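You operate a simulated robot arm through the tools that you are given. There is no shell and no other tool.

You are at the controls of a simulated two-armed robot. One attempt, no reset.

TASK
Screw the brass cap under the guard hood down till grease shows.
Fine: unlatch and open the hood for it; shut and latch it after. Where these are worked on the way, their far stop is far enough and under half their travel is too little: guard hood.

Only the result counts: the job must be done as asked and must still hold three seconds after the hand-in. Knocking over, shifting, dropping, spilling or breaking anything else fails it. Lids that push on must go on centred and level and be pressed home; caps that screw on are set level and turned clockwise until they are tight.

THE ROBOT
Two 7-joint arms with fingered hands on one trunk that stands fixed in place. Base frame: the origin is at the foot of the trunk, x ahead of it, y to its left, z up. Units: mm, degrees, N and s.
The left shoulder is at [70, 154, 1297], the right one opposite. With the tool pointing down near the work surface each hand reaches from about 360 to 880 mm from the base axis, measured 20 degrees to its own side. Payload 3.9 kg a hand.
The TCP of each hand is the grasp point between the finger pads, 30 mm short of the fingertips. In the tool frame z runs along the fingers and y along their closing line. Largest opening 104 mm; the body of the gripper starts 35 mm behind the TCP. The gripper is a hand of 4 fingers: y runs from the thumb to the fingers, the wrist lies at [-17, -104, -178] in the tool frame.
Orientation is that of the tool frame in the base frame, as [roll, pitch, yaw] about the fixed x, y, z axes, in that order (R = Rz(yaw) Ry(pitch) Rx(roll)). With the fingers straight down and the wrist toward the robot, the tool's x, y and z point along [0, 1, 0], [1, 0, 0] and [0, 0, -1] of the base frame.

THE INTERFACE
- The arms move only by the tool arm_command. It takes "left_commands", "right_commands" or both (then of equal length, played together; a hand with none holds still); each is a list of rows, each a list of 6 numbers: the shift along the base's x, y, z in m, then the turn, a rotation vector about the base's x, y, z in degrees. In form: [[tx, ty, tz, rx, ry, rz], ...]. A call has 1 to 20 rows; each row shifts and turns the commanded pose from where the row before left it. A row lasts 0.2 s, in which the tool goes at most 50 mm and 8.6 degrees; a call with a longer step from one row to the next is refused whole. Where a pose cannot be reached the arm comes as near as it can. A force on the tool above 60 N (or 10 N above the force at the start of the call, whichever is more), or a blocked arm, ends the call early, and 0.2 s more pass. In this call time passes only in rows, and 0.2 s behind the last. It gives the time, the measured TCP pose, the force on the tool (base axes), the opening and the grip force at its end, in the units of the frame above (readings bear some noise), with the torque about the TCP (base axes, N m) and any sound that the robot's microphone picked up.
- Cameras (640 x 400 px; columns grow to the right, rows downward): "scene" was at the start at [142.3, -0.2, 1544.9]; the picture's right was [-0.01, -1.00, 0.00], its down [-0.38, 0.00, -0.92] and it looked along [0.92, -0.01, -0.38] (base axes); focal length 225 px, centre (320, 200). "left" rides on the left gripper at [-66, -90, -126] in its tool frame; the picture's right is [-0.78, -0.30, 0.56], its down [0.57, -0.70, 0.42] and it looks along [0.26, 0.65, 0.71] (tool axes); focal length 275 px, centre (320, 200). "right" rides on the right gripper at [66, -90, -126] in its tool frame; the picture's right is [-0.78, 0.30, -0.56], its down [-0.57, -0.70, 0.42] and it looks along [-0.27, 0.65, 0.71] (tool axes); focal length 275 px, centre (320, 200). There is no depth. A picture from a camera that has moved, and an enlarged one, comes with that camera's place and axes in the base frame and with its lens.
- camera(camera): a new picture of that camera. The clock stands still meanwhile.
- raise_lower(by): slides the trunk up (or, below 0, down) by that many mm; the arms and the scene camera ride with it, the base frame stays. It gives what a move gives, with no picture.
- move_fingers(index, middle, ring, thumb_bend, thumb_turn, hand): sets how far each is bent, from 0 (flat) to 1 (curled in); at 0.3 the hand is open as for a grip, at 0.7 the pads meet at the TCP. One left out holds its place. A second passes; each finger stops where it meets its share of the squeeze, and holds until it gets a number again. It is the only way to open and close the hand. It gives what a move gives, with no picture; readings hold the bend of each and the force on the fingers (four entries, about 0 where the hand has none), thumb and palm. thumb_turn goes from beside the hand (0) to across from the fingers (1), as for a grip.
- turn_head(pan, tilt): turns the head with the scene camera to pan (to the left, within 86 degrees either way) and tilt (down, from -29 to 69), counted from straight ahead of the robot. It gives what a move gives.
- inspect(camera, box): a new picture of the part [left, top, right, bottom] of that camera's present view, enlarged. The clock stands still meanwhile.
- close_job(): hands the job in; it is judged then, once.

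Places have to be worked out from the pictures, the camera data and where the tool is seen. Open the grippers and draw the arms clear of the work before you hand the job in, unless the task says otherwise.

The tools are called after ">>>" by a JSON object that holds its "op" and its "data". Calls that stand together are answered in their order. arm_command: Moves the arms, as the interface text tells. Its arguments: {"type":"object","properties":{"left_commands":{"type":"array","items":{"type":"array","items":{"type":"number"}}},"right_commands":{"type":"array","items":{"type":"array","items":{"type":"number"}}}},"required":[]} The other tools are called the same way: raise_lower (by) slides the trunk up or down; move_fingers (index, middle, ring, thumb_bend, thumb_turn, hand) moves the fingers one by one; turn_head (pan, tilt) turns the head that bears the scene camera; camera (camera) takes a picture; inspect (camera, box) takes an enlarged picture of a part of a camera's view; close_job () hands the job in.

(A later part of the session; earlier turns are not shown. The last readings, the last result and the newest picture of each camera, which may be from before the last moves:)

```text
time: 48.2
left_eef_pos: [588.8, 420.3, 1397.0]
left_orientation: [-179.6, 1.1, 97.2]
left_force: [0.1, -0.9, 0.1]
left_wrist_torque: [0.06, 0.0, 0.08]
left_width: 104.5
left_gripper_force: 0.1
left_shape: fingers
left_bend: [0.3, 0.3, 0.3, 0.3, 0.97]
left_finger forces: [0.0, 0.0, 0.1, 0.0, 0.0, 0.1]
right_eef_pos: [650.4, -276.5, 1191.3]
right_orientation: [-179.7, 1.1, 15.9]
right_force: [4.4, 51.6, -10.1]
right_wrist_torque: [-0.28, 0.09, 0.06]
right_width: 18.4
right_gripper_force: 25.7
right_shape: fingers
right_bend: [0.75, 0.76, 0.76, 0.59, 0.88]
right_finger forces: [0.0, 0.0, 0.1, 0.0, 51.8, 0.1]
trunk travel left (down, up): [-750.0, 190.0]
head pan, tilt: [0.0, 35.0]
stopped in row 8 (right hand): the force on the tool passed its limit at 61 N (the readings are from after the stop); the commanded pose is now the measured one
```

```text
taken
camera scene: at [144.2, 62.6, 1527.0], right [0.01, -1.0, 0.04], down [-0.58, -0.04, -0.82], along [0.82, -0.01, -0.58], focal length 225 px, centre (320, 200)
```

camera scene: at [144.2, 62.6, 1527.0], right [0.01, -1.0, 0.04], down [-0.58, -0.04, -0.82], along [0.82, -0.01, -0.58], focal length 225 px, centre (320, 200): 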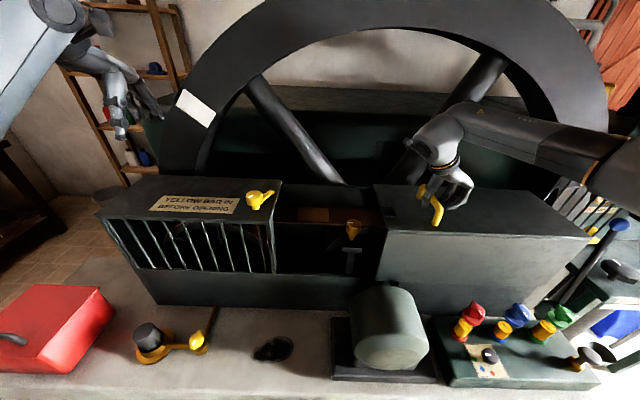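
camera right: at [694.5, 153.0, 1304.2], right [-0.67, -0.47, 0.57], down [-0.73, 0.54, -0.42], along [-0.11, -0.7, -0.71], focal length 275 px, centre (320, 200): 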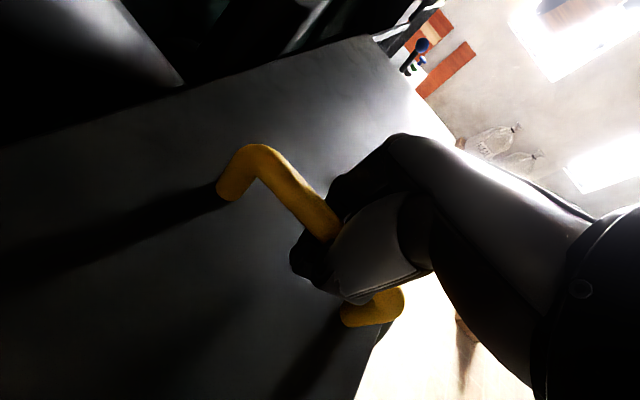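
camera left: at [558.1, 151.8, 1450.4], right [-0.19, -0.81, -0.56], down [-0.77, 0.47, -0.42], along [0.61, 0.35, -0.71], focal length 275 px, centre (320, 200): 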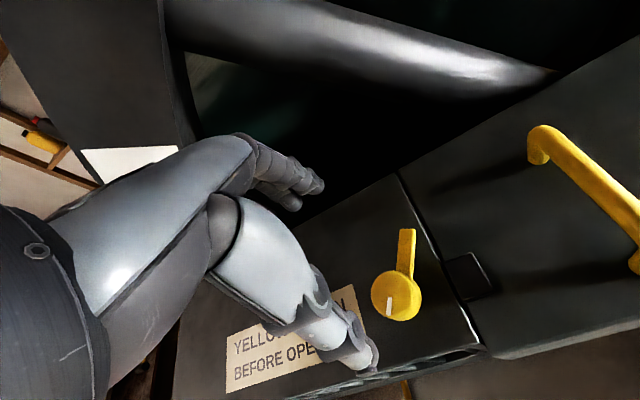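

The far stop is reached (total travel ≈325 mm). I ease off the force, then release the handle.

>>> {"op": "arm_command", "data": {"right_commands": [[0, 0.004, 0, 0, 0, 0], [0, 0.004, -0.003, 0, 0, 0]]}}

>>> {"op": "move_fingers", "data": {"hand": "right", "index": 0.3, "middle": 0.3, "ring": 0.3, "thumb_bend": 0.3}}

>>> {"op": "camera", "data": {"camera": "right"}}

>>> {"op": "camera", "data": {"camera": "scene"}}

```text
time: 48.9
left_eef_pos: [564.5, 376.0, 1413.7]
left_orientation: [177.9, -2.6, 99.6]
left_force: [0.9, -1.8, -1.3]
left_wrist_torque: [0.08, 0.05, 0.1]
left_width: 104.8
left_gripper_force: 0.0
left_shape: fingers
left_bend: [0.3, 0.3, 0.3, 0.3, 0.97]
left_finger forces: [0.1, 0.0, 0.0, 0.0, 0.0, 0.0]
right_eef_pos: [653.4, -292.0, 1184.0]
right_orientation: [-178.0, -0.8, 18.8]
right_force: [-1.6, 64.4, 10.1]
right_wrist_torque: [0.08, -0.22, 0.02]
right_width: 39.0
right_gripper_force: 32.7
right_shape: fingers
right_bend: [0.75, 0.76, 0.76, 0.49, 0.83]
right_finger forces: [0.1, 0.0, 0.1, 0.0, 64.9, 0.1]
trunk travel left (down, up): [-750.0, 190.0]
head pan, tilt: [0.0, 35.0]
stopped in row 2 (left hand): the arm was blocked; the commanded pose is now the measured one
```

```text
time: 49.2
left_eef_pos: [563.5, 294.2, 1440.6]
left_orientation: [174.6, -6.1, 102.7]
left_force: [2.7, -3.4, -2.4]
left_wrist_torque: [0.22, 0.2, 0.04]
left_width: 105.0
left_gripper_force: 0.1
left_shape: fingers
left_bend: [0.3, 0.3, 0.3, 0.3, 0.97]
left_finger forces: [0.1, 0.1, 0.0, 0.0, 0.1, 0.1]
right_eef_pos: [632.4, -339.0, 1180.9]
right_orientation: [-174.3, -3.7, 20.1]
right_force: [24.6, 70.8, 105.9]
right_wrist_torque: [2.48, -1.92, -0.04]
right_width: 112.8
right_gripper_force: 61.2
right_shape: fingers
right_bend: [0.47, 0.42, 0.4, 0.0, 0.6]
right_finger forces: [36.6, 11.1, 7.8, 0.0, 66.6, 0.1]
trunk travel left (down, up): [-750.0, 190.0]
head pan, tilt: [0.0, 35.0]
stopped (left hand): the arm was blocked; the commanded pose is now the measured one
```

```text
taken
camera right: at [660.6, -246.0, 1318.0], right [-0.64, -0.61, 0.48], down [-0.77, 0.51, -0.39], along [-0.01, -0.61, -0.79], focal length 275 px, centre (320, 200)
```

right: 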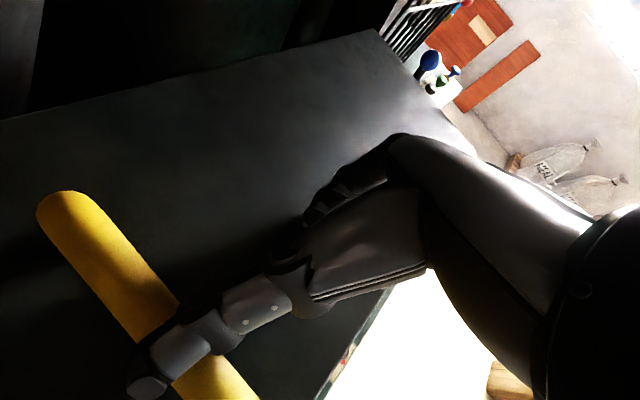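

```text
taken
camera scene: at [137.4, 196.0, 1530.5], right [0.29, -0.95, 0.1], down [-0.52, -0.24, -0.82], along [0.8, 0.18, -0.57], focal length 225 px, centre (320, 200)
```

scene: 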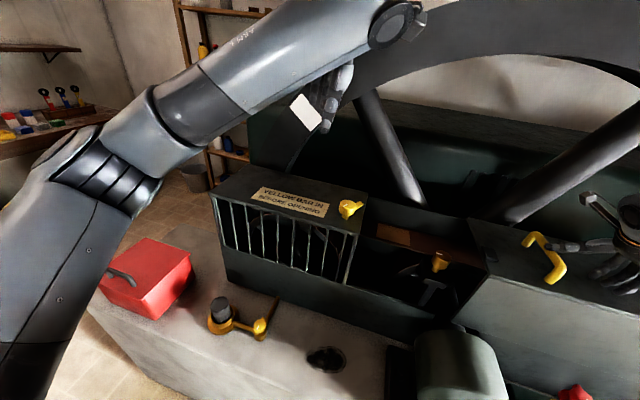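

Unexpected: the trunk is leaning and the right hand is pressing hard on the handle and hood. I lift the right hand straight up to relieve it.

>>> {"op": "arm_command", "data": {"right_commands": [[0, 0.01, 0.02, 0, 0, 0], [0, 0.01, 0.025, 0, 0, 0], [0, 0, 0.025, 0, 0, 0]]}}

>>> {"op": "camera", "data": {"camera": "scene"}}

>>> {"op": "camera", "data": {"camera": "right"}}

```text
time: 49.5
left_eef_pos: [524.3, -52.6, 1437.5]
left_orientation: [168.3, -15.8, 75.6]
left_force: [1.2, 4.8, 2.9]
left_wrist_torque: [-0.36, 0.2, -0.1]
left_width: 104.9
left_gripper_force: 0.0
left_shape: fingers
left_bend: [0.3, 0.3, 0.3, 0.3, 0.97]
left_finger forces: [0.1, 0.0, 0.0, 0.0, 0.1, 0.0]
right_eef_pos: [435.7, -551.6, 1123.7]
right_orientation: [-168.5, -6.2, 7.0]
right_force: [7.3, 5.3, 5.8]
right_wrist_torque: [-0.36, 0.59, -0.05]
right_width: 110.3
right_gripper_force: 0.0
right_shape: fingers
right_bend: [0.3, 0.3, 0.3, 0.24, 0.97]
right_finger forces: [0.0, 0.0, 0.1, 0.0, 0.0, 0.0]
trunk travel left (down, up): [-750.0, 190.0]
head pan, tilt: [0.0, 35.0]
stopped in row 1 (left hand): the arm was blocked; the commanded pose is now the measured one
```

```text
taken
camera scene: at [168.4, 157.0, 1526.4], right [0.19, -0.98, 0.08], down [-0.56, -0.17, -0.81], along [0.81, 0.11, -0.58], focal length 225 px, centre (320, 200)
```

scene: 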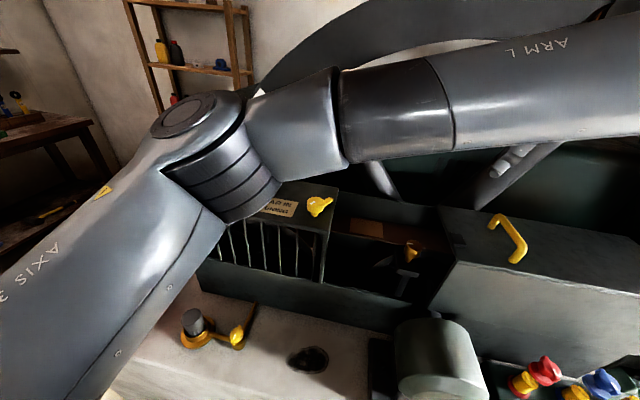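

```text
taken
camera right: at [478.2, -481.5, 1269.7], right [-0.77, -0.5, 0.4], down [-0.63, 0.7, -0.34], along [-0.11, -0.51, -0.85], focal length 275 px, centre (320, 200)
```

right: 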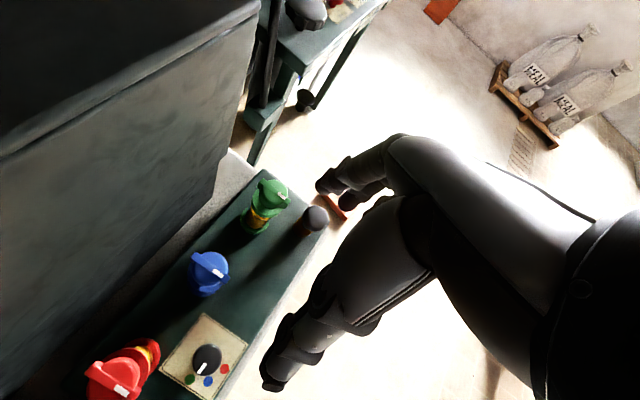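

The arms swung suddenly but both now are off the hood. I command both hands to hold still for a moment and see whether the motion settles.

>>> {"op": "arm_command", "data": {"left_commands": [[0, 0, 0, 0, 0, 0]], "right_commands": [[0, 0, 0, 0, 0, 0]]}}

>>> {"op": "camera", "data": {"camera": "scene"}}

```text
time: 49.9
left_eef_pos: [415.0, -400.4, 1403.0]
left_orientation: [172.7, -24.3, 64.7]
left_force: [-14.1, 3.4, -2.7]
left_wrist_torque: [-0.15, -1.1, -0.28]
left_width: 104.5
left_gripper_force: 0.0
left_shape: fingers
left_bend: [0.3, 0.3, 0.3, 0.3, 0.97]
left_finger forces: [0.0, 0.0, 0.1, 0.0, 0.0, 0.0]
right_eef_pos: [215.9, -826.8, 998.0]
right_orientation: [-159.6, -3.4, -8.0]
right_force: [3.7, 5.9, 3.3]
right_wrist_torque: [-0.57, 0.43, -0.14]
right_width: 110.0
right_gripper_force: 0.1
right_shape: fingers
right_bend: [0.3, 0.3, 0.3, 0.25, 0.97]
right_finger forces: [0.1, 0.1, 0.1, 0.1, 0.0, 0.1]
trunk travel left (down, up): [-750.0, 190.0]
head pan, tilt: [0.0, 35.0]
stopped in row 1 (left hand): the arm was blocked; the commanded pose is now the measured one
```

```text
taken
camera scene: at [114.3, -152.1, 1529.5], right [-0.04, -0.99, -0.1], down [-0.56, 0.11, -0.82], along [0.83, 0.02, -0.56], focal length 225 px, centre (320, 200)
```

scene: 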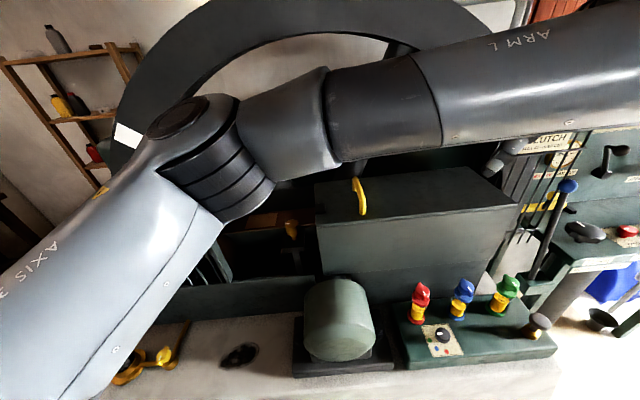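

The trunk is swinging. I hold again and let it damp out.

>>> {"op": "arm_command", "data": {"left_commands": [[0, 0, 0, 0, 0, 0]], "right_commands": [[0, 0, 0, 0, 0, 0]]}}

>>> {"op": "camera", "data": {"camera": "scene"}}

```text
time: 50.2
left_eef_pos: [495.3, -403.5, 1404.7]
left_orientation: [-179.3, -18.8, 81.0]
left_force: [-0.9, 0.0, -3.5]
left_wrist_torque: [0.06, -0.11, 0.0]
left_width: 104.6
left_gripper_force: 0.1
left_shape: fingers
left_bend: [0.3, 0.3, 0.3, 0.3, 0.97]
left_finger forces: [0.0, 0.1, 0.0, 0.0, 0.0, 0.1]
right_eef_pos: [249.6, -953.6, 1024.2]
right_orientation: [-165.9, -2.6, -13.4]
right_force: [4.5, -0.8, 0.1]
right_wrist_torque: [-0.02, 0.28, -0.02]
right_width: 110.3
right_gripper_force: 0.1
right_shape: fingers
right_bend: [0.3, 0.3, 0.3, 0.24, 0.97]
right_finger forces: [0.1, 0.0, 0.0, 0.0, 0.1, 0.0]
trunk travel left (down, up): [-750.0, 190.0]
head pan, tilt: [0.0, 35.0]
stopped in row 1 (left hand): the arm was blocked; the commanded pose is now the measured one
```

```text
taken
camera scene: at [143.4, -369.4, 1511.4], right [-0.11, -0.97, -0.23], down [-0.56, 0.26, -0.79], along [0.82, 0.04, -0.57], focal length 225 px, centre (320, 200)
```

scene: 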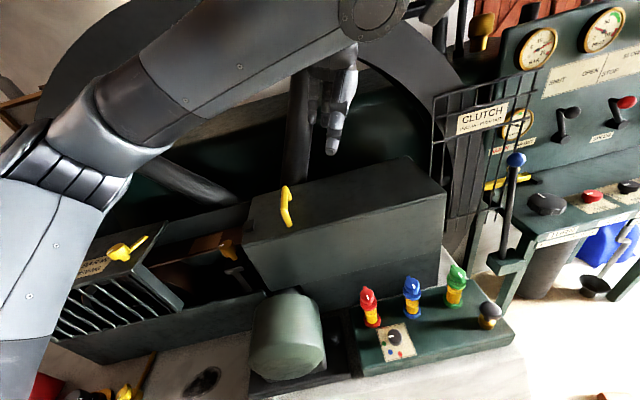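

Still swaying to the right; I keep holding.

>>> {"op": "arm_command", "data": {"left_commands": [[0, 0, 0, 0, 0, 0]], "right_commands": [[0, 0, 0, 0, 0, 0]]}}

>>> {"op": "camera", "data": {"camera": "scene"}}

```text
time: 50.6
left_eef_pos: [389.8, -362.5, 1404.7]
left_orientation: [-172.8, -16.6, 72.5]
left_force: [-2.9, -0.3, -1.4]
left_wrist_torque: [-0.02, -0.25, -0.04]
left_width: 105.1
left_gripper_force: 0.0
left_shape: fingers
left_bend: [0.3, 0.3, 0.3, 0.3, 0.97]
left_finger forces: [0.0, 0.0, 0.0, 0.1, 0.0, 0.0]
right_eef_pos: [233.1, -973.3, 1120.6]
right_orientation: [-176.3, -14.3, -15.2]
right_force: [0.5, 0.7, 1.0]
right_wrist_torque: [-0.03, 0.04, -0.02]
right_width: 110.6
right_gripper_force: 0.0
right_shape: fingers
right_bend: [0.3, 0.3, 0.3, 0.24, 0.97]
right_finger forces: [0.1, 0.0, 0.0, 0.0, 0.0, 0.0]
trunk travel left (down, up): [-750.0, 190.0]
head pan, tilt: [0.0, 35.0]
stopped in row 1 (left hand): the arm was blocked; the commanded pose is now the measured one
```

```text
taken
camera scene: at [96.5, -411.2, 1508.8], right [-0.14, -0.96, -0.26], down [-0.53, 0.29, -0.8], along [0.84, 0.03, -0.55], focal length 225 px, centre (320, 200)
```

scene: 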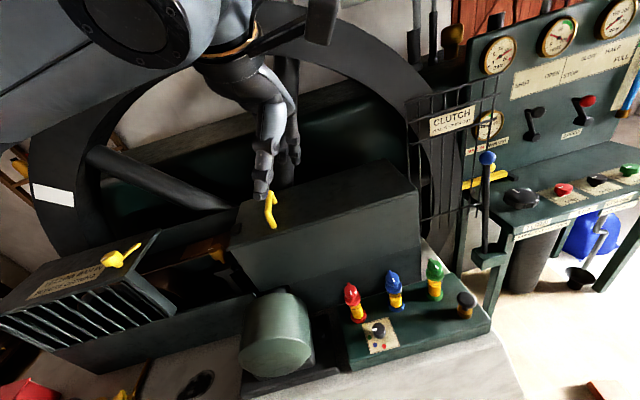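

The sway is slowing and nothing looks disturbed. I keep holding.

>>> {"op": "arm_command", "data": {"left_commands": [[0, 0, 0, 0, 0, 0]], "right_commands": [[0, 0, 0, 0, 0, 0]]}}

>>> {"op": "camera", "data": {"camera": "scene"}}

```text
time: 50.9
left_eef_pos: [325.1, -258.1, 1387.0]
left_orientation: [-168.4, -13.9, 71.3]
left_force: [-2.0, 1.6, -0.2]
left_wrist_torque: [-0.09, -0.11, -0.02]
left_width: 104.7
left_gripper_force: 0.1
left_shape: fingers
left_bend: [0.3, 0.3, 0.3, 0.3, 0.97]
left_finger forces: [0.1, 0.0, 0.1, 0.0, 0.1, 0.0]
right_eef_pos: [335.2, -844.1, 1264.0]
right_orientation: [170.1, -31.4, 1.1]
right_force: [0.7, 0.1, 1.8]
right_wrist_torque: [0.02, 0.05, -0.05]
right_width: 110.1
right_gripper_force: 0.0
right_shape: fingers
right_bend: [0.3, 0.3, 0.3, 0.24, 0.97]
right_finger forces: [0.0, 0.1, 0.1, 0.1, 0.1, 0.0]
trunk travel left (down, up): [-750.0, 190.0]
head pan, tilt: [0.0, 35.0]
stopped in row 1 (left hand): the arm was blocked; the commanded pose is now the measured one
```

```text
taken
camera scene: at [106.5, -387.6, 1512.9], right [-0.23, -0.94, -0.24], down [-0.51, 0.32, -0.8], along [0.83, -0.06, -0.56], focal length 225 px, centre (320, 200)
```

scene: 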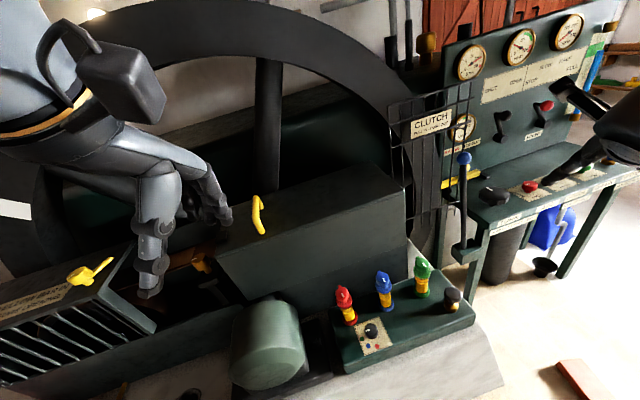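

It's swinging back toward the middle. Holding again.

>>> {"op": "arm_command", "data": {"left_commands": [[0, 0, 0, 0, 0, 0]], "right_commands": [[0, 0, 0, 0, 0, 0]]}}

>>> {"op": "camera", "data": {"camera": "scene"}}

```text
time: 51.2
left_eef_pos: [247.0, -76.6, 1408.2]
left_orientation: [-167.5, -1.5, 71.4]
left_force: [2.2, -4.4, -0.1]
left_wrist_torque: [0.32, 0.07, -0.07]
left_width: 104.9
left_gripper_force: 0.1
left_shape: fingers
left_bend: [0.3, 0.3, 0.3, 0.3, 0.97]
left_finger forces: [0.0, 0.0, 0.0, 0.0, 0.0, 0.0]
right_eef_pos: [437.6, -536.3, 1446.7]
right_orientation: [146.1, -49.2, 34.1]
right_force: [-0.8, -0.7, 1.8]
right_wrist_torque: [0.01, 0.03, 0.13]
right_width: 110.1
right_gripper_force: 0.1
right_shape: fingers
right_bend: [0.3, 0.3, 0.3, 0.24, 0.97]
right_finger forces: [0.0, 0.0, 0.0, 0.0, 0.0, 0.0]
trunk travel left (down, up): [-750.0, 190.0]
head pan, tilt: [0.0, 35.0]
stopped in row 1 (left hand): the arm was blocked; the commanded pose is now the measured one
```

```text
taken
camera scene: at [135.8, -243.4, 1527.4], right [-0.16, -0.98, -0.15], down [-0.54, 0.21, -0.81], along [0.83, -0.05, -0.56], focal length 225 px, centre (320, 200)
```

scene: 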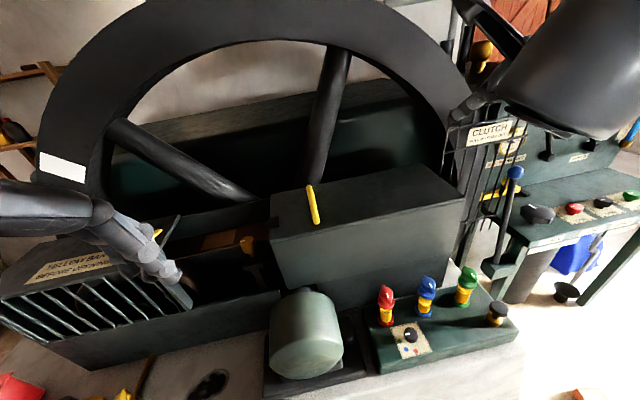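

Trunk returning to upright. I hold once more.

>>> {"op": "arm_command", "data": {"left_commands": [[0, 0, 0, 0, 0, 0]], "right_commands": [[0, 0, 0, 0, 0, 0]]}}

>>> {"op": "camera", "data": {"camera": "scene"}}

```text
time: 51.6
left_eef_pos: [247.2, 295.1, 1368.3]
left_orientation: [-172.9, 3.5, 78.0]
left_force: [5.7, -4.4, -1.0]
left_wrist_torque: [0.19, 0.45, -0.16]
left_width: 104.9
left_gripper_force: 0.1
left_shape: fingers
left_bend: [0.3, 0.3, 0.3, 0.3, 0.97]
left_finger forces: [0.0, 0.0, 0.0, 0.0, 0.0, 0.0]
right_eef_pos: [468.9, -128.2, 1534.7]
right_orientation: [123.9, -42.5, 58.5]
right_force: [-2.1, 2.7, 0.1]
right_wrist_torque: [0.01, 0.03, -0.06]
right_width: 110.5
right_gripper_force: 0.1
right_shape: fingers
right_bend: [0.3, 0.3, 0.3, 0.24, 0.97]
right_finger forces: [0.1, 0.1, 0.0, 0.1, 0.0, 0.0]
trunk travel left (down, up): [-750.0, 190.0]
head pan, tilt: [0.0, 35.0]
stopped in row 1 (left hand): the arm was blocked; the commanded pose is now the measured one
```

```text
taken
camera scene: at [146.7, 95.8, 1525.8], right [0.02, -1.0, 0.06], down [-0.58, -0.06, -0.81], along [0.81, -0.02, -0.58], focal length 225 px, centre (320, 200)
```

scene: 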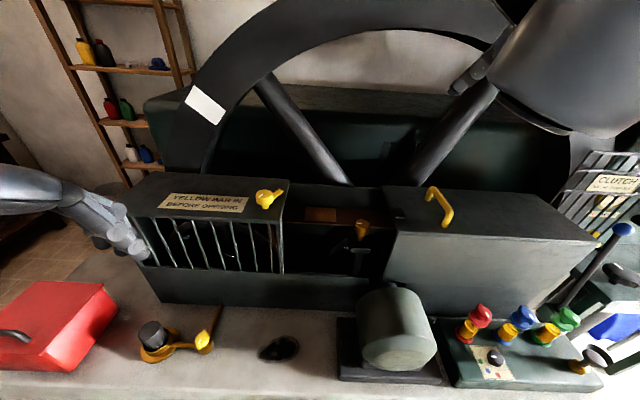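

Passing through upright quickly; the base-frame holding may itself feed the sway. I let a little time pass with a small head move instead.

>>> {"op": "turn_head", "data": {"pan": 0, "tilt": 40}}

>>> {"op": "camera", "data": {"camera": "scene"}}

```text
time: 52.2
left_eef_pos: [252.3, 297.5, 1410.5]
left_orientation: [-174.5, 30.0, 73.7]
left_force: [0.0, 2.3, 0.4]
left_wrist_torque: [-0.15, 0.0, 0.02]
left_width: 104.8
left_gripper_force: 0.0
left_shape: fingers
left_bend: [0.3, 0.3, 0.3, 0.3, 0.97]
left_finger forces: [0.1, 0.0, 0.0, 0.0, 0.1, 0.1]
right_eef_pos: [466.5, -93.7, 1405.9]
right_orientation: [144.7, -29.0, 43.8]
right_force: [-1.2, 1.8, 0.4]
right_wrist_torque: [-0.1, 0.01, -0.12]
right_width: 110.2
right_gripper_force: 0.0
right_shape: fingers
right_bend: [0.3, 0.3, 0.3, 0.24, 0.97]
right_finger forces: [0.0, 0.0, 0.0, 0.1, 0.0, 0.0]
trunk travel left (down, up): [-750.0, 190.0]
head pan, tilt: [0.0, 40.0]
```

```text
taken
camera scene: at [137.9, 223.4, 1518.8], right [0.01, -0.99, 0.14], down [-0.64, -0.12, -0.76], along [0.77, -0.08, -0.64], focal length 225 px, centre (320, 200)
```

scene: 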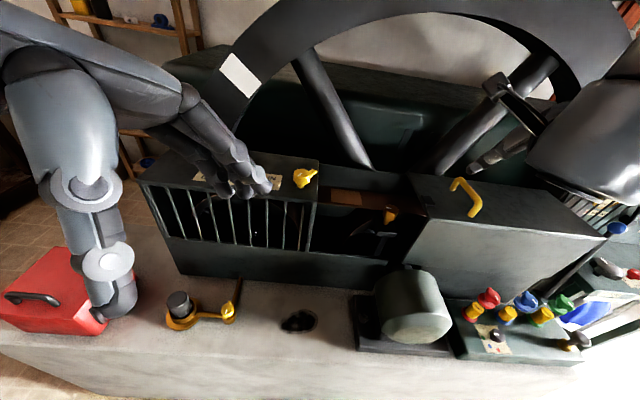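

That went better; the sway is smaller. I repeat with another small head move.

>>> {"op": "turn_head", "data": {"pan": 0, "tilt": 35}}

>>> {"op": "camera", "data": {"camera": "scene"}}

```text
time: 52.9
left_eef_pos: [243.6, 7.2, 1405.8]
left_orientation: [-169.5, -7.3, 79.3]
left_force: [-1.0, -0.3, 0.1]
left_wrist_torque: [0.01, -0.07, 0.01]
left_width: 104.6
left_gripper_force: 0.2
left_shape: fingers
left_bend: [0.3, 0.3, 0.3, 0.3, 0.97]
left_finger forces: [0.0, 0.0, 0.0, 0.0, 0.1, 0.0]
right_eef_pos: [452.1, -454.6, 1504.9]
right_orientation: [130.2, -53.6, 49.6]
right_force: [-0.5, -1.7, 2.2]
right_wrist_torque: [0.11, 0.18, 0.18]
right_width: 110.2
right_gripper_force: 0.1
right_shape: fingers
right_bend: [0.3, 0.3, 0.3, 0.24, 0.97]
right_finger forces: [0.1, 0.0, 0.1, 0.0, 0.0, 0.1]
trunk travel left (down, up): [-750.0, 190.0]
head pan, tilt: [0.0, 35.0]
```

```text
taken
camera scene: at [135.6, -205.8, 1527.1], right [-0.02, -0.99, -0.14], down [-0.57, 0.13, -0.81], along [0.82, 0.06, -0.57], focal length 225 px, centre (320, 200)
```

scene: 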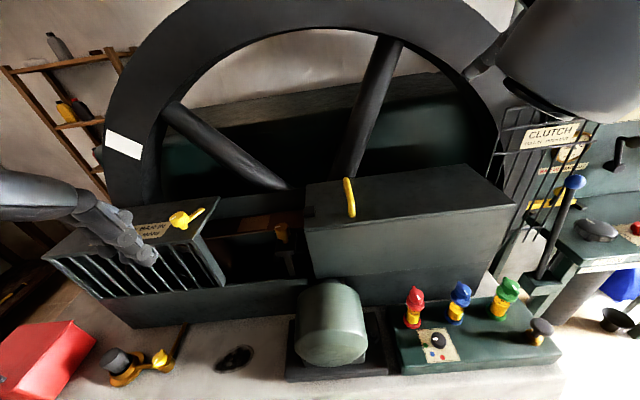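

Still oscillating but shrinking; nothing is touched. I let more time pass.

>>> {"op": "turn_head", "data": {"pan": 0, "tilt": 40}}

>>> {"op": "turn_head", "data": {"pan": 0, "tilt": 35}}

>>> {"op": "camera", "data": {"camera": "scene"}}

```text
time: 53.5
left_eef_pos: [241.1, 267.5, 1366.7]
left_orientation: [-170.4, 10.3, 78.6]
left_force: [1.7, -4.5, 1.9]
left_wrist_torque: [0.5, 0.06, 0.08]
left_width: 104.7
left_gripper_force: 0.2
left_shape: fingers
left_bend: [0.3, 0.3, 0.3, 0.3, 0.97]
left_finger forces: [0.1, 0.0, 0.1, 0.0, 0.0, 0.0]
right_eef_pos: [471.0, -149.4, 1499.7]
right_orientation: [132.1, -38.3, 52.3]
right_force: [5.5, 3.7, -1.0]
right_wrist_torque: [-0.11, 0.07, -0.1]
right_width: 110.4
right_gripper_force: 0.0
right_shape: fingers
right_bend: [0.3, 0.3, 0.3, 0.24, 0.97]
right_finger forces: [0.1, 0.1, 0.1, 0.0, 0.0, 0.0]
trunk travel left (down, up): [-750.0, 190.0]
head pan, tilt: [0.0, 40.0]
```

```text
time: 54.2
left_eef_pos: [246.7, 80.0, 1386.2]
left_orientation: [-167.6, 1.8, 78.1]
left_force: [0.9, 5.6, 0.1]
left_wrist_torque: [-0.4, 0.06, -0.04]
left_width: 104.4
left_gripper_force: 0.1
left_shape: fingers
left_bend: [0.3, 0.3, 0.3, 0.3, 0.97]
left_finger forces: [0.0, 0.1, 0.0, 0.0, 0.1, 0.0]
right_eef_pos: [464.9, -366.7, 1467.4]
right_orientation: [138.2, -44.9, 45.3]
right_force: [-4.5, -0.5, 0.8]
right_wrist_torque: [0.08, -0.02, 0.03]
right_width: 110.5
right_gripper_force: 0.2
right_shape: fingers
right_bend: [0.3, 0.3, 0.3, 0.24, 0.97]
right_finger forces: [0.1, 0.0, 0.0, 0.0, 0.0, 0.0]
trunk travel left (down, up): [-750.0, 190.0]
head pan, tilt: [0.0, 35.0]
```

```text
taken
camera scene: at [135.8, -76.2, 1528.8], right [-0.01, -1.0, -0.05], down [-0.57, 0.05, -0.82], along [0.82, 0.03, -0.57], focal length 225 px, centre (320, 200)
```

scene: 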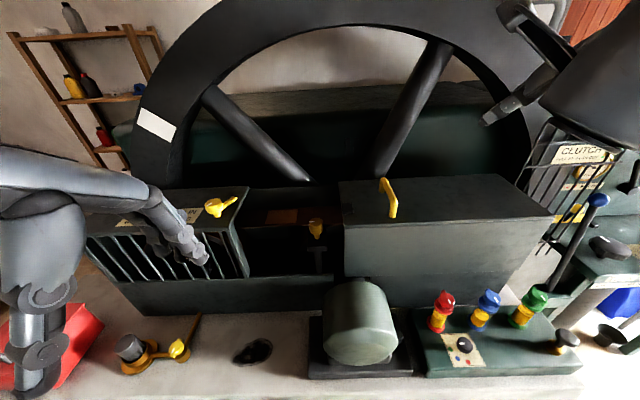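

Damping well. A few more waits.

>>> {"op": "turn_head", "data": {"pan": 0, "tilt": 45}}

>>> {"op": "turn_head", "data": {"pan": 0, "tilt": 35}}

>>> {"op": "turn_head", "data": {"pan": 0, "tilt": 50}}

>>> {"op": "camera", "data": {"camera": "scene"}}

```text
time: 54.9
left_eef_pos: [244.8, 215.2, 1370.8]
left_orientation: [-169.4, 8.2, 78.5]
left_force: [1.4, 1.6, 0.0]
left_wrist_torque: [-0.06, 0.2, 0.0]
left_width: 104.8
left_gripper_force: 0.2
left_shape: fingers
left_bend: [0.3, 0.3, 0.3, 0.3, 0.97]
left_finger forces: [0.0, 0.1, 0.0, 0.0, 0.0, 0.1]
right_eef_pos: [468.5, -206.9, 1488.8]
right_orientation: [133.5, -40.0, 50.5]
right_force: [2.9, 3.0, -1.5]
right_wrist_torque: [-0.12, 0.01, -0.1]
right_width: 110.2
right_gripper_force: 0.0
right_shape: fingers
right_bend: [0.3, 0.3, 0.3, 0.24, 0.97]
right_finger forces: [0.0, 0.0, 0.1, 0.0, 0.0, 0.0]
trunk travel left (down, up): [-750.0, 190.0]
head pan, tilt: [0.0, 45.0]
```

```text
time: 55.6
left_eef_pos: [249.0, 114.4, 1384.9]
left_orientation: [-168.0, 3.4, 78.3]
left_force: [-0.6, 1.1, -0.4]
left_wrist_torque: [-0.12, 0.03, -0.05]
left_width: 104.9
left_gripper_force: 0.0
left_shape: fingers
left_bend: [0.3, 0.3, 0.3, 0.3, 0.97]
left_finger forces: [0.0, 0.0, 0.1, 0.0, 0.1, 0.0]
right_eef_pos: [470.5, -326.7, 1473.4]
right_orientation: [137.2, -43.7, 46.7]
right_force: [-1.6, -1.8, 0.0]
right_wrist_torque: [0.07, 0.02, 0.07]
right_width: 110.4
right_gripper_force: 0.0
right_shape: fingers
right_bend: [0.3, 0.3, 0.3, 0.24, 0.97]
right_finger forces: [0.0, 0.0, 0.0, 0.1, 0.1, 0.0]
trunk travel left (down, up): [-750.0, 190.0]
head pan, tilt: [0.0, 35.0]
```

```text
time: 56.4
left_eef_pos: [245.6, 154.3, 1376.4]
left_orientation: [-168.6, 5.6, 78.3]
left_force: [-0.3, 1.1, -0.3]
left_wrist_torque: [-0.08, 0.03, 0.0]
left_width: 104.8
left_gripper_force: 0.0
left_shape: fingers
left_bend: [0.3, 0.3, 0.3, 0.3, 0.97]
left_finger forces: [0.0, 0.0, 0.0, 0.0, 0.0, 0.0]
right_eef_pos: [468.0, -284.3, 1477.7]
right_orientation: [135.8, -42.3, 47.8]
right_force: [-1.0, -0.9, -0.8]
right_wrist_torque: [0.05, -0.05, 0.04]
right_width: 110.0
right_gripper_force: 0.0
right_shape: fingers
right_bend: [0.3, 0.3, 0.3, 0.24, 0.97]
right_finger forces: [0.0, 0.1, 0.1, 0.0, 0.0, 0.0]
trunk travel left (down, up): [-750.0, 190.0]
head pan, tilt: [0.0, 50.0]
```

```text
taken
camera scene: at [125.6, 10.5, 1503.4], right [0.0, -1.0, 0.0], down [-0.77, 0.0, -0.64], along [0.64, 0.0, -0.77], focal length 225 px, centre (320, 200)
```

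scene: 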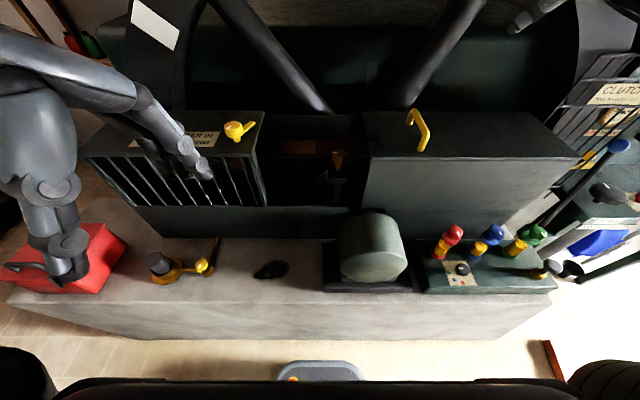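

The robot has settled upright, the hood stays fully open and nothing else looks disturbed. I bring both hands back to sensible poses at a moderate speed.

>>> {"op": "arm_command", "data": {"left_commands": [[0.03, 0.01, 0.008, 0.4, -1.5, 1.5], [0.03, 0.01, 0.008, 0.4, -1.5, 1.5], [0.03, 0.01, 0.008, 0.4, -1.5, 1.5], [0.03, 0.01, 0.008, 0.4, -1.5, 1.5], [0.03, 0.01, 0.008, 0.4, -1.5, 1.5], [0.03, 0.01, 0.008, 0.4, -1.5, 1.5], [0.03, 0.01, 0, 0.4, -1.5, 1.5], [0.03, 0.01, 0, 0.4, -1.5, 1.2]], "right_commands": [[-0.002, -0.013, 0, -0.18, 7.27, 2.04], [-0.002, -0.013, 0, -0.18, 7.27, 2.04], [-0.002, -0.013, 0, -0.18, 7.27, 2.04], [-0.002, -0.013, 0, -0.18, 7.27, 2.04], [-0.002, -0.013, 0, -0.18, 7.27, 2.04], [-0.002, -0.013, 0, -0.18, 7.27, 2.04], [-0.002, -0.013, 0, -0.18, 7.27, 2.04], [-0.002, -0.013, 0, -0.18, 7.27, 2.04]]}}

>>> {"op": "camera", "data": {"camera": "scene"}}

>>> {"op": "camera", "data": {"camera": "left"}}

```text
time: 58.2
left_eef_pos: [484.4, 243.7, 1417.9]
left_orientation: [179.2, 1.3, 89.5]
left_force: [0.7, 0.3, -0.8]
left_wrist_torque: [-0.04, 0.04, -0.03]
left_width: 104.8
left_gripper_force: 0.0
left_shape: fingers
left_bend: [0.3, 0.3, 0.3, 0.3, 0.97]
left_finger forces: [0.1, 0.1, 0.0, 0.0, 0.1, 0.0]
right_eef_pos: [454.1, -377.0, 1481.5]
right_orientation: [179.9, 0.0, 48.4]
right_force: [1.6, 0.6, 0.5]
right_wrist_torque: [0.0, -0.02, -0.01]
right_width: 110.4
right_gripper_force: 0.0
right_shape: fingers
right_bend: [0.3, 0.3, 0.3, 0.24, 0.97]
right_finger forces: [0.0, 0.0, 0.1, 0.0, 0.0, 0.0]
trunk travel left (down, up): [-750.0, 190.0]
head pan, tilt: [0.0, 50.0]
```

```text
taken
camera scene: at [128.0, 9.6, 1503.3], right [0.0, -1.0, 0.0], down [-0.77, 0.0, -0.64], along [0.64, 0.0, -0.77], focal length 225 px, centre (320, 200)
```

scene: 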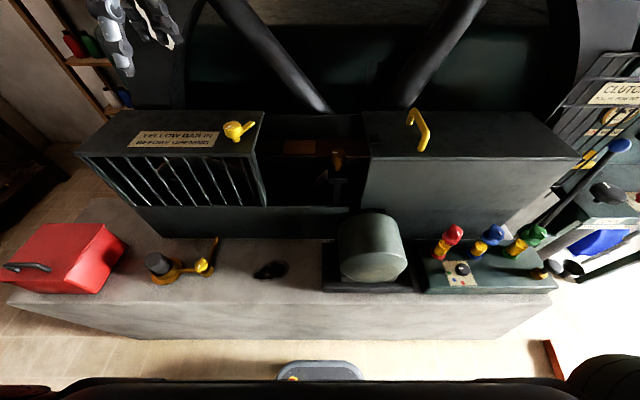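

```text
taken
camera left: at [392.3, 180.8, 1543.7], right [-0.3, -0.79, -0.54], down [-0.69, 0.57, -0.45], along [0.66, 0.24, -0.71], focal length 275 px, centre (320, 200)
```

left: 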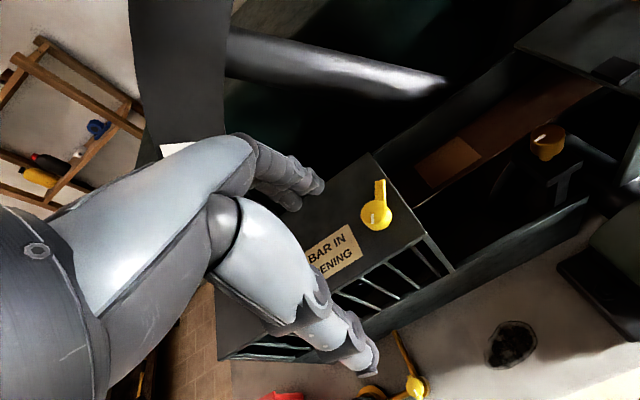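

Both hands are back in order. I zoom on the cap.

>>> {"op": "inspect", "data": {"camera": "left", "box": [460, 80, 640, 220]}}

>>> {"op": "inspect", "data": {"camera": "scene", "box": [260, 110, 380, 220]}}

```text
2.86 times, centred on (550, 150) of left
camera zoom: at [392.3, 180.8, 1543.7], right [-0.3, -0.79, -0.54], down [-0.69, 0.57, -0.45], along [0.66, 0.24, -0.71], focal length 786 px, centre (-337, 343)
```

zoom: 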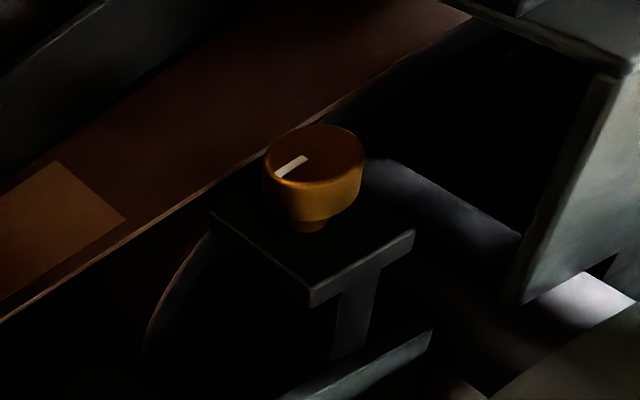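

```text
3.64 times, centred on (320, 165) of scene
camera zoom: at [128.0, 9.6, 1503.3], right [0.0, -1.0, 0.0], down [-0.77, 0.0, -0.64], along [0.64, 0.0, -0.77], focal length 819 px, centre (320, 327)
```

zoom: 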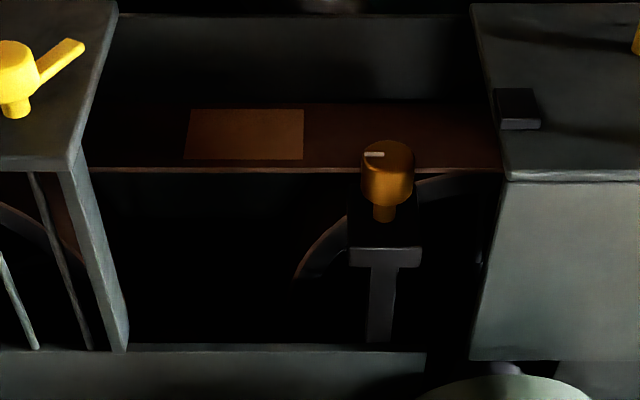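

The brass cap's top is near [625, -41, 1117], about 50 mm across, on a bracket. I bring the right hand above it with yaw about 100° and move the left hand further away.

>>> {"op": "arm_command", "data": {"left_commands": [[0, 0.01, 0, 0, 0, 0], [0, 0.01, 0, 0, 0, 0], [0, 0.01, 0, 0, 0, 0], [0, 0.01, 0, 0, 0, 0], [0, 0.01, 0, 0, 0, 0], [0, 0.01, 0, 0, 0, 0], [0, 0.01, 0, 0, 0, 0], [0, 0.01, 0, 0, 0, 0], [0, 0.01, 0, 0, 0, 0], [0, 0.01, 0, 0, 0, 0], [0, 0.01, 0, 0, 0, 0], [0, 0.01, 0, 0, 0, 0]], "right_commands": [[0.0142, 0.028, -0.02, 0, 0, 4.3], [0.0142, 0.028, -0.02, 0, 0, 4.3], [0.0142, 0.028, -0.02, 0, 0, 4.3], [0.0142, 0.028, -0.02, 0, 0, 4.3], [0.0142, 0.028, -0.02, 0, 0, 4.3], [0.0142, 0.028, -0.02, 0, 0, 4.3], [0.0142, 0.028, -0.02, 0, 0, 4.3], [0.0142, 0.028, -0.02, 0, 0, 4.3], [0.0142, 0.028, -0.02, 0, 0, 4.3], [0.0142, 0.028, -0.02, 0, 0, 4.3], [0.0142, 0.028, -0.02, 0, 0, 4.3], [0.0142, 0.028, -0.02, 0, 0, 4.3]]}}

>>> {"op": "move_fingers", "data": {"hand": "right", "thumb_bend": 0.3, "thumb_turn": 0.97}}

>>> {"op": "camera", "data": {"camera": "right"}}

>>> {"op": "camera", "data": {"camera": "scene"}}

```text
time: 60.8
left_eef_pos: [485.5, 361.7, 1419.0]
left_orientation: [179.2, 1.4, 89.5]
left_force: [-0.8, -0.6, 0.4]
left_wrist_torque: [0.0, 0.02, 0.0]
left_width: 104.8
left_gripper_force: 0.1
left_shape: fingers
left_bend: [0.3, 0.3, 0.3, 0.3, 0.97]
left_finger forces: [0.0, 0.1, 0.1, 0.1, 0.0, 0.1]
right_eef_pos: [624.9, -40.4, 1235.7]
right_orientation: [-179.9, 0.0, 99.8]
right_force: [-0.6, 1.1, -0.6]
right_wrist_torque: [-0.04, 0.02, 0.03]
right_width: 110.2
right_gripper_force: 0.1
right_shape: fingers
right_bend: [0.3, 0.3, 0.3, 0.24, 0.97]
right_finger forces: [0.0, 0.0, 0.0, 0.1, 0.0, 0.0]
trunk travel left (down, up): [-750.0, 190.0]
head pan, tilt: [0.0, 50.0]
```

```text
time: 61.8
left_eef_pos: [484.2, 357.8, 1421.1]
left_orientation: [179.1, 1.2, 89.4]
left_force: [0.0, 0.1, 0.1]
left_wrist_torque: [0.01, 0.03, 0.0]
left_width: 104.7
left_gripper_force: 0.2
left_shape: fingers
left_bend: [0.3, 0.3, 0.3, 0.3, 0.97]
left_finger forces: [0.0, 0.1, 0.0, 0.1, 0.0, 0.0]
right_eef_pos: [621.6, -43.5, 1236.8]
right_orientation: [-179.9, -0.1, 99.8]
right_force: [0.6, 0.6, 0.1]
right_wrist_torque: [0.01, 0.02, 0.0]
right_width: 105.1
right_gripper_force: 0.0
right_shape: fingers
right_bend: [0.3, 0.3, 0.3, 0.3, 0.94]
right_finger forces: [0.2, 0.1, 0.0, 0.0, 0.0, 0.0]
trunk travel left (down, up): [-750.0, 190.0]
head pan, tilt: [0.0, 50.0]
```

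```text
taken
camera right: at [524.1, 6.8, 1362.6], right [0.42, -0.72, 0.55], down [-0.59, -0.68, -0.43], along [0.68, -0.15, -0.71], focal length 275 px, centre (320, 200)
```

right: 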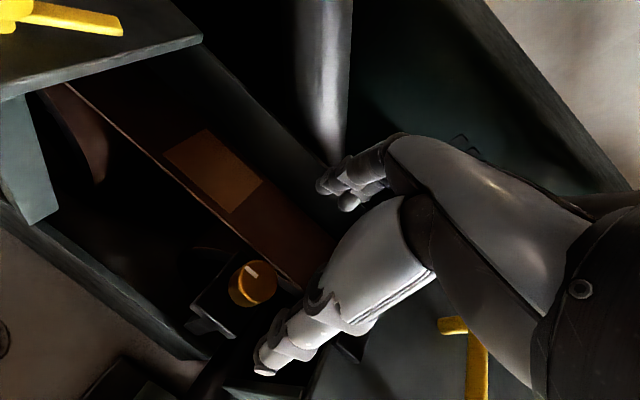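

```text
taken
camera scene: at [126.3, 5.7, 1503.5], right [0.0, -1.0, 0.0], down [-0.77, 0.0, -0.64], along [0.64, 0.0, -0.77], focal length 225 px, centre (320, 200)
```

scene: 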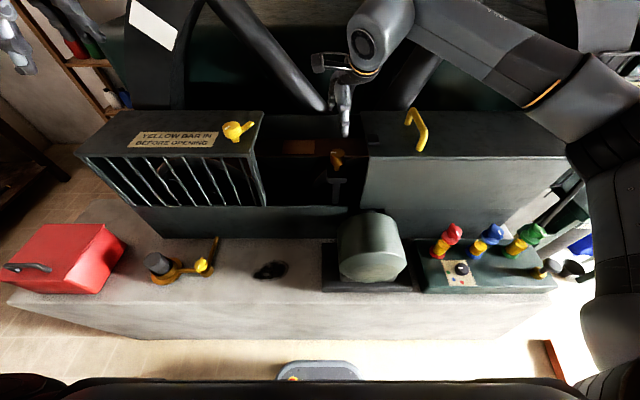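

The right camera confirms the cap at about [627, -40, 1117]. I descend around it in steps.

>>> {"op": "arm_command", "data": {"right_commands": [[0.002, 0.001, -0.025, 0, 0, 0], [0.002, 0.001, -0.025, 0, 0, 0], [0, 0, -0.025, 0, 0, 0], [0, 0, -0.02, 0, 0, 0], [0, 0, -0.015, 0, 0, 0]]}}

>>> {"op": "camera", "data": {"camera": "right"}}

>>> {"op": "inspect", "data": {"camera": "scene", "box": [260, 80, 440, 220]}}

```text
time: 63.0
left_eef_pos: [484.8, 359.5, 1419.3]
left_orientation: [179.0, 1.1, 89.4]
left_force: [-0.1, 0.1, -0.7]
left_wrist_torque: [0.01, 0.0, 0.02]
left_width: 104.6
left_gripper_force: 0.0
left_shape: fingers
left_bend: [0.3, 0.3, 0.3, 0.3, 0.97]
left_finger forces: [0.0, 0.0, 0.0, 0.0, 0.0, 0.0]
right_eef_pos: [628.9, -42.5, 1130.0]
right_orientation: [-179.8, -0.3, 99.7]
right_force: [0.4, 0.7, 0.4]
right_wrist_torque: [0.01, -0.02, 0.01]
right_width: 105.5
right_gripper_force: 0.0
right_shape: fingers
right_bend: [0.3, 0.3, 0.3, 0.3, 0.94]
right_finger forces: [0.1, 0.1, 0.0, 0.0, 0.1, 0.0]
trunk travel left (down, up): [-750.0, 190.0]
head pan, tilt: [0.0, 50.0]
```

```text
taken
camera right: at [529.6, 8.0, 1254.3], right [0.42, -0.72, 0.55], down [-0.59, -0.68, -0.43], along [0.68, -0.15, -0.72], focal length 275 px, centre (320, 200)
```

right: 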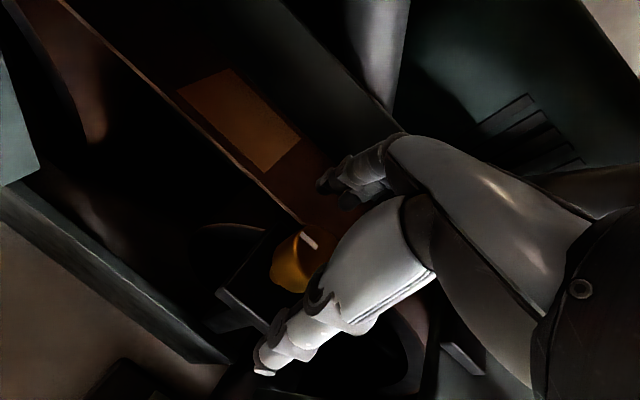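

```text
2.86 times, centred on (350, 150) of scene
camera zoom: at [126.8, 6.0, 1503.4], right [0.0, -1.0, 0.0], down [-0.77, 0.0, -0.64], along [0.64, 0.0, -0.77], focal length 644 px, centre (234, 343)
```

zoom: 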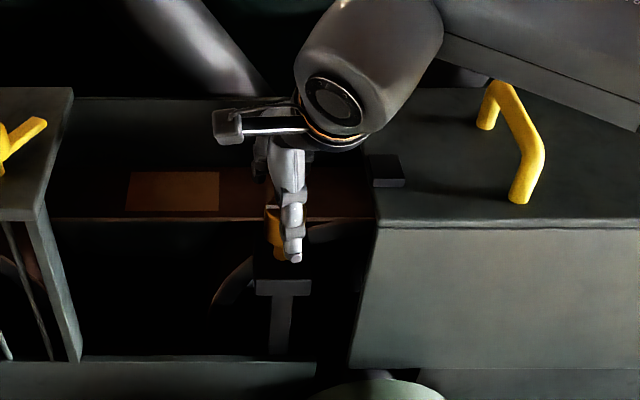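

Aligned within a few mm. I descend to z≈1106 and close firmly on the cap.

>>> {"op": "arm_command", "data": {"right_commands": [[-0.001, 0.001, -0.012, 0, 0, 0], [-0.001, 0.001, -0.011, 0, 0, 0]]}}

>>> {"op": "move_fingers", "data": {"hand": "right", "index": 0.85, "middle": 0.85, "ring": 0.85, "thumb_bend": 0.85}}

>>> {"op": "camera", "data": {"camera": "right"}}

>>> {"op": "inspect", "data": {"camera": "scene", "box": [300, 110, 380, 190]}}

```text
time: 63.6
left_eef_pos: [484.7, 359.2, 1419.9]
left_orientation: [179.1, 1.2, 89.4]
left_force: [-0.6, -0.2, -0.3]
left_wrist_torque: [-0.02, -0.01, -0.03]
left_width: 104.7
left_gripper_force: 0.1
left_shape: fingers
left_bend: [0.3, 0.3, 0.3, 0.3, 0.97]
left_finger forces: [0.0, 0.1, 0.1, 0.0, 0.1, 0.0]
right_eef_pos: [626.8, -39.4, 1107.1]
right_orientation: [-179.9, -0.3, 99.8]
right_force: [0.2, -0.3, 0.4]
right_wrist_torque: [-0.03, 0.01, -0.01]
right_width: 105.3
right_gripper_force: 0.2
right_shape: fingers
right_bend: [0.3, 0.3, 0.3, 0.3, 0.94]
right_finger forces: [0.1, 0.0, 0.0, 0.1, 0.1, 0.1]
trunk travel left (down, up): [-750.0, 190.0]
head pan, tilt: [0.0, 50.0]
```

```text
time: 64.6
left_eef_pos: [488.2, 358.3, 1419.6]
left_orientation: [179.3, 1.3, 89.4]
left_force: [-0.3, -0.1, -0.4]
left_wrist_torque: [-0.04, 0.02, -0.05]
left_width: 104.6
left_gripper_force: 0.1
left_shape: fingers
left_bend: [0.3, 0.3, 0.3, 0.3, 0.97]
left_finger forces: [0.0, 0.1, 0.0, 0.0, 0.0, 0.0]
right_eef_pos: [628.3, -40.7, 1105.8]
right_orientation: [-180.0, -0.1, 99.7]
right_force: [9.0, 0.7, -0.8]
right_wrist_torque: [0.07, -0.45, 0.33]
right_width: 29.8
right_gripper_force: 23.7
right_shape: fingers
right_bend: [0.54, 0.52, 0.65, 0.65, 0.98]
right_finger forces: [11.2, 9.3, 9.6, 0.0, 17.4, 0.0]
trunk travel left (down, up): [-750.0, 190.0]
head pan, tilt: [0.0, 50.0]
```

```text
taken
camera right: at [529.1, 10.3, 1231.6], right [0.42, -0.72, 0.55], down [-0.6, -0.68, -0.42], along [0.68, -0.15, -0.72], focal length 275 px, centre (320, 200)
```

right: 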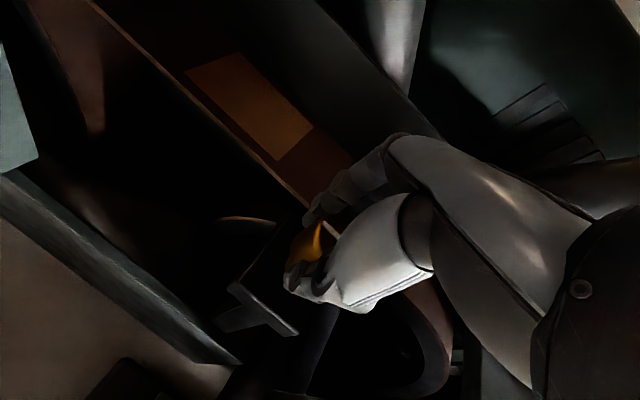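

```text
5.00 times, centred on (340, 150) of scene
camera zoom: at [129.1, 6.5, 1503.2], right [0.0, -1.0, 0.0], down [-0.77, 0.0, -0.64], along [0.64, 0.0, -0.77], focal length 1126 px, centre (220, 450)
```

zoom: 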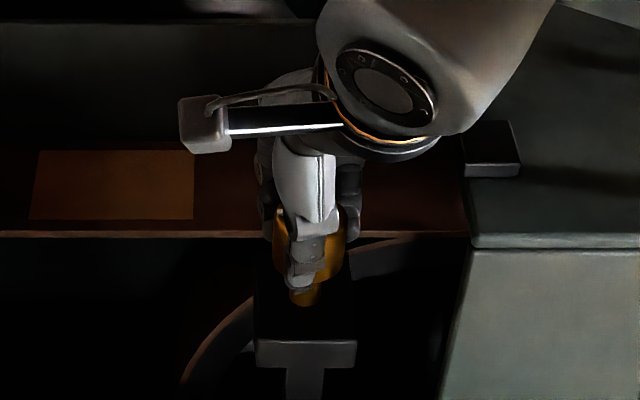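

Firm three-finger grip on the cap. I turn clockwise 80° (yaw 100 → 20).

>>> {"op": "arm_command", "data": {"right_commands": [[0, 0, 0, 0, 0, -8], [0, 0, 0, 0, 0, -8], [0, 0, 0, 0, 0, -8], [0, 0, 0, 0, 0, -8], [0, 0, 0, 0, 0, -8], [0, 0, 0, 0, 0, -8], [0, 0, 0, 0, 0, -8], [0, 0, 0, 0, 0, -8], [0, 0, 0, 0, 0, -8], [0, 0, 0, 0, 0, -8]]}}

>>> {"op": "inspect", "data": {"camera": "scene", "box": [300, 110, 380, 190]}}

>>> {"op": "camera", "data": {"camera": "right"}}

```text
time: 66.9
left_eef_pos: [541.1, 354.4, 1448.4]
left_orientation: [172.1, 0.1, 91.9]
left_force: [-0.2, 1.3, 2.6]
left_wrist_torque: [-0.08, 0.03, 0.03]
left_width: 104.9
left_gripper_force: 0.1
left_shape: fingers
left_bend: [0.3, 0.3, 0.3, 0.3, 0.97]
left_finger forces: [0.0, 0.1, 0.0, 0.0, 0.0, 0.0]
right_eef_pos: [659.4, -54.6, 1108.2]
right_orientation: [179.3, -1.0, 15.1]
right_force: [-1.1, -1.3, -1.2]
right_wrist_torque: [0.0, -0.01, -0.02]
right_width: 0.3
right_gripper_force: 1.0
right_shape: fingers
right_bend: [0.65, 0.6, 0.69, 0.78, 0.96]
right_finger forces: [0.0, 0.0, 1.7, 0.1, 0.4, 0.0]
trunk travel left (down, up): [-750.0, 190.0]
head pan, tilt: [0.0, 50.0]
stopped in row 10 (right hand): the arm was blocked; the commanded pose is now the measured one
```

```text
5.00 times, centred on (340, 150) of scene
camera zoom: at [233.3, 20.3, 1501.2], right [0.01, -1.0, 0.01], down [-0.81, -0.01, -0.59], along [0.59, 0.0, -0.81], focal length 1126 px, centre (220, 450)
```

zoom: 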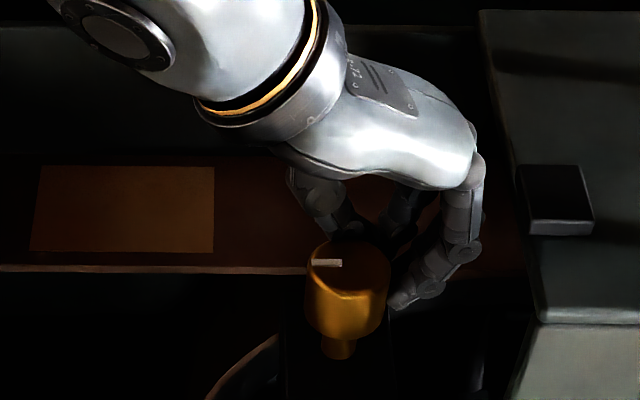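

```text
taken
camera right: at [697.0, 50.5, 1232.9], right [-0.68, -0.48, 0.55], down [-0.73, 0.53, -0.44], along [-0.07, -0.7, -0.71], focal length 275 px, centre (320, 200)
```

right: 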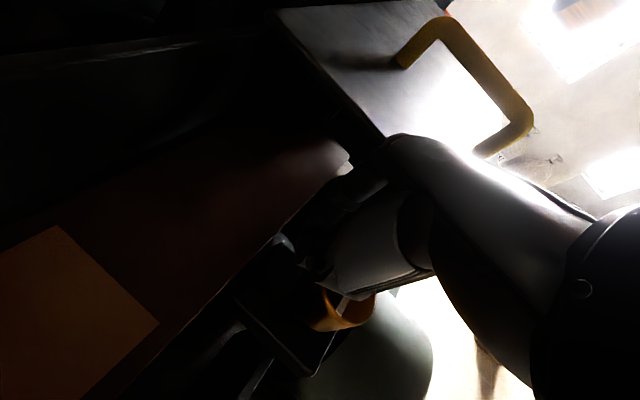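

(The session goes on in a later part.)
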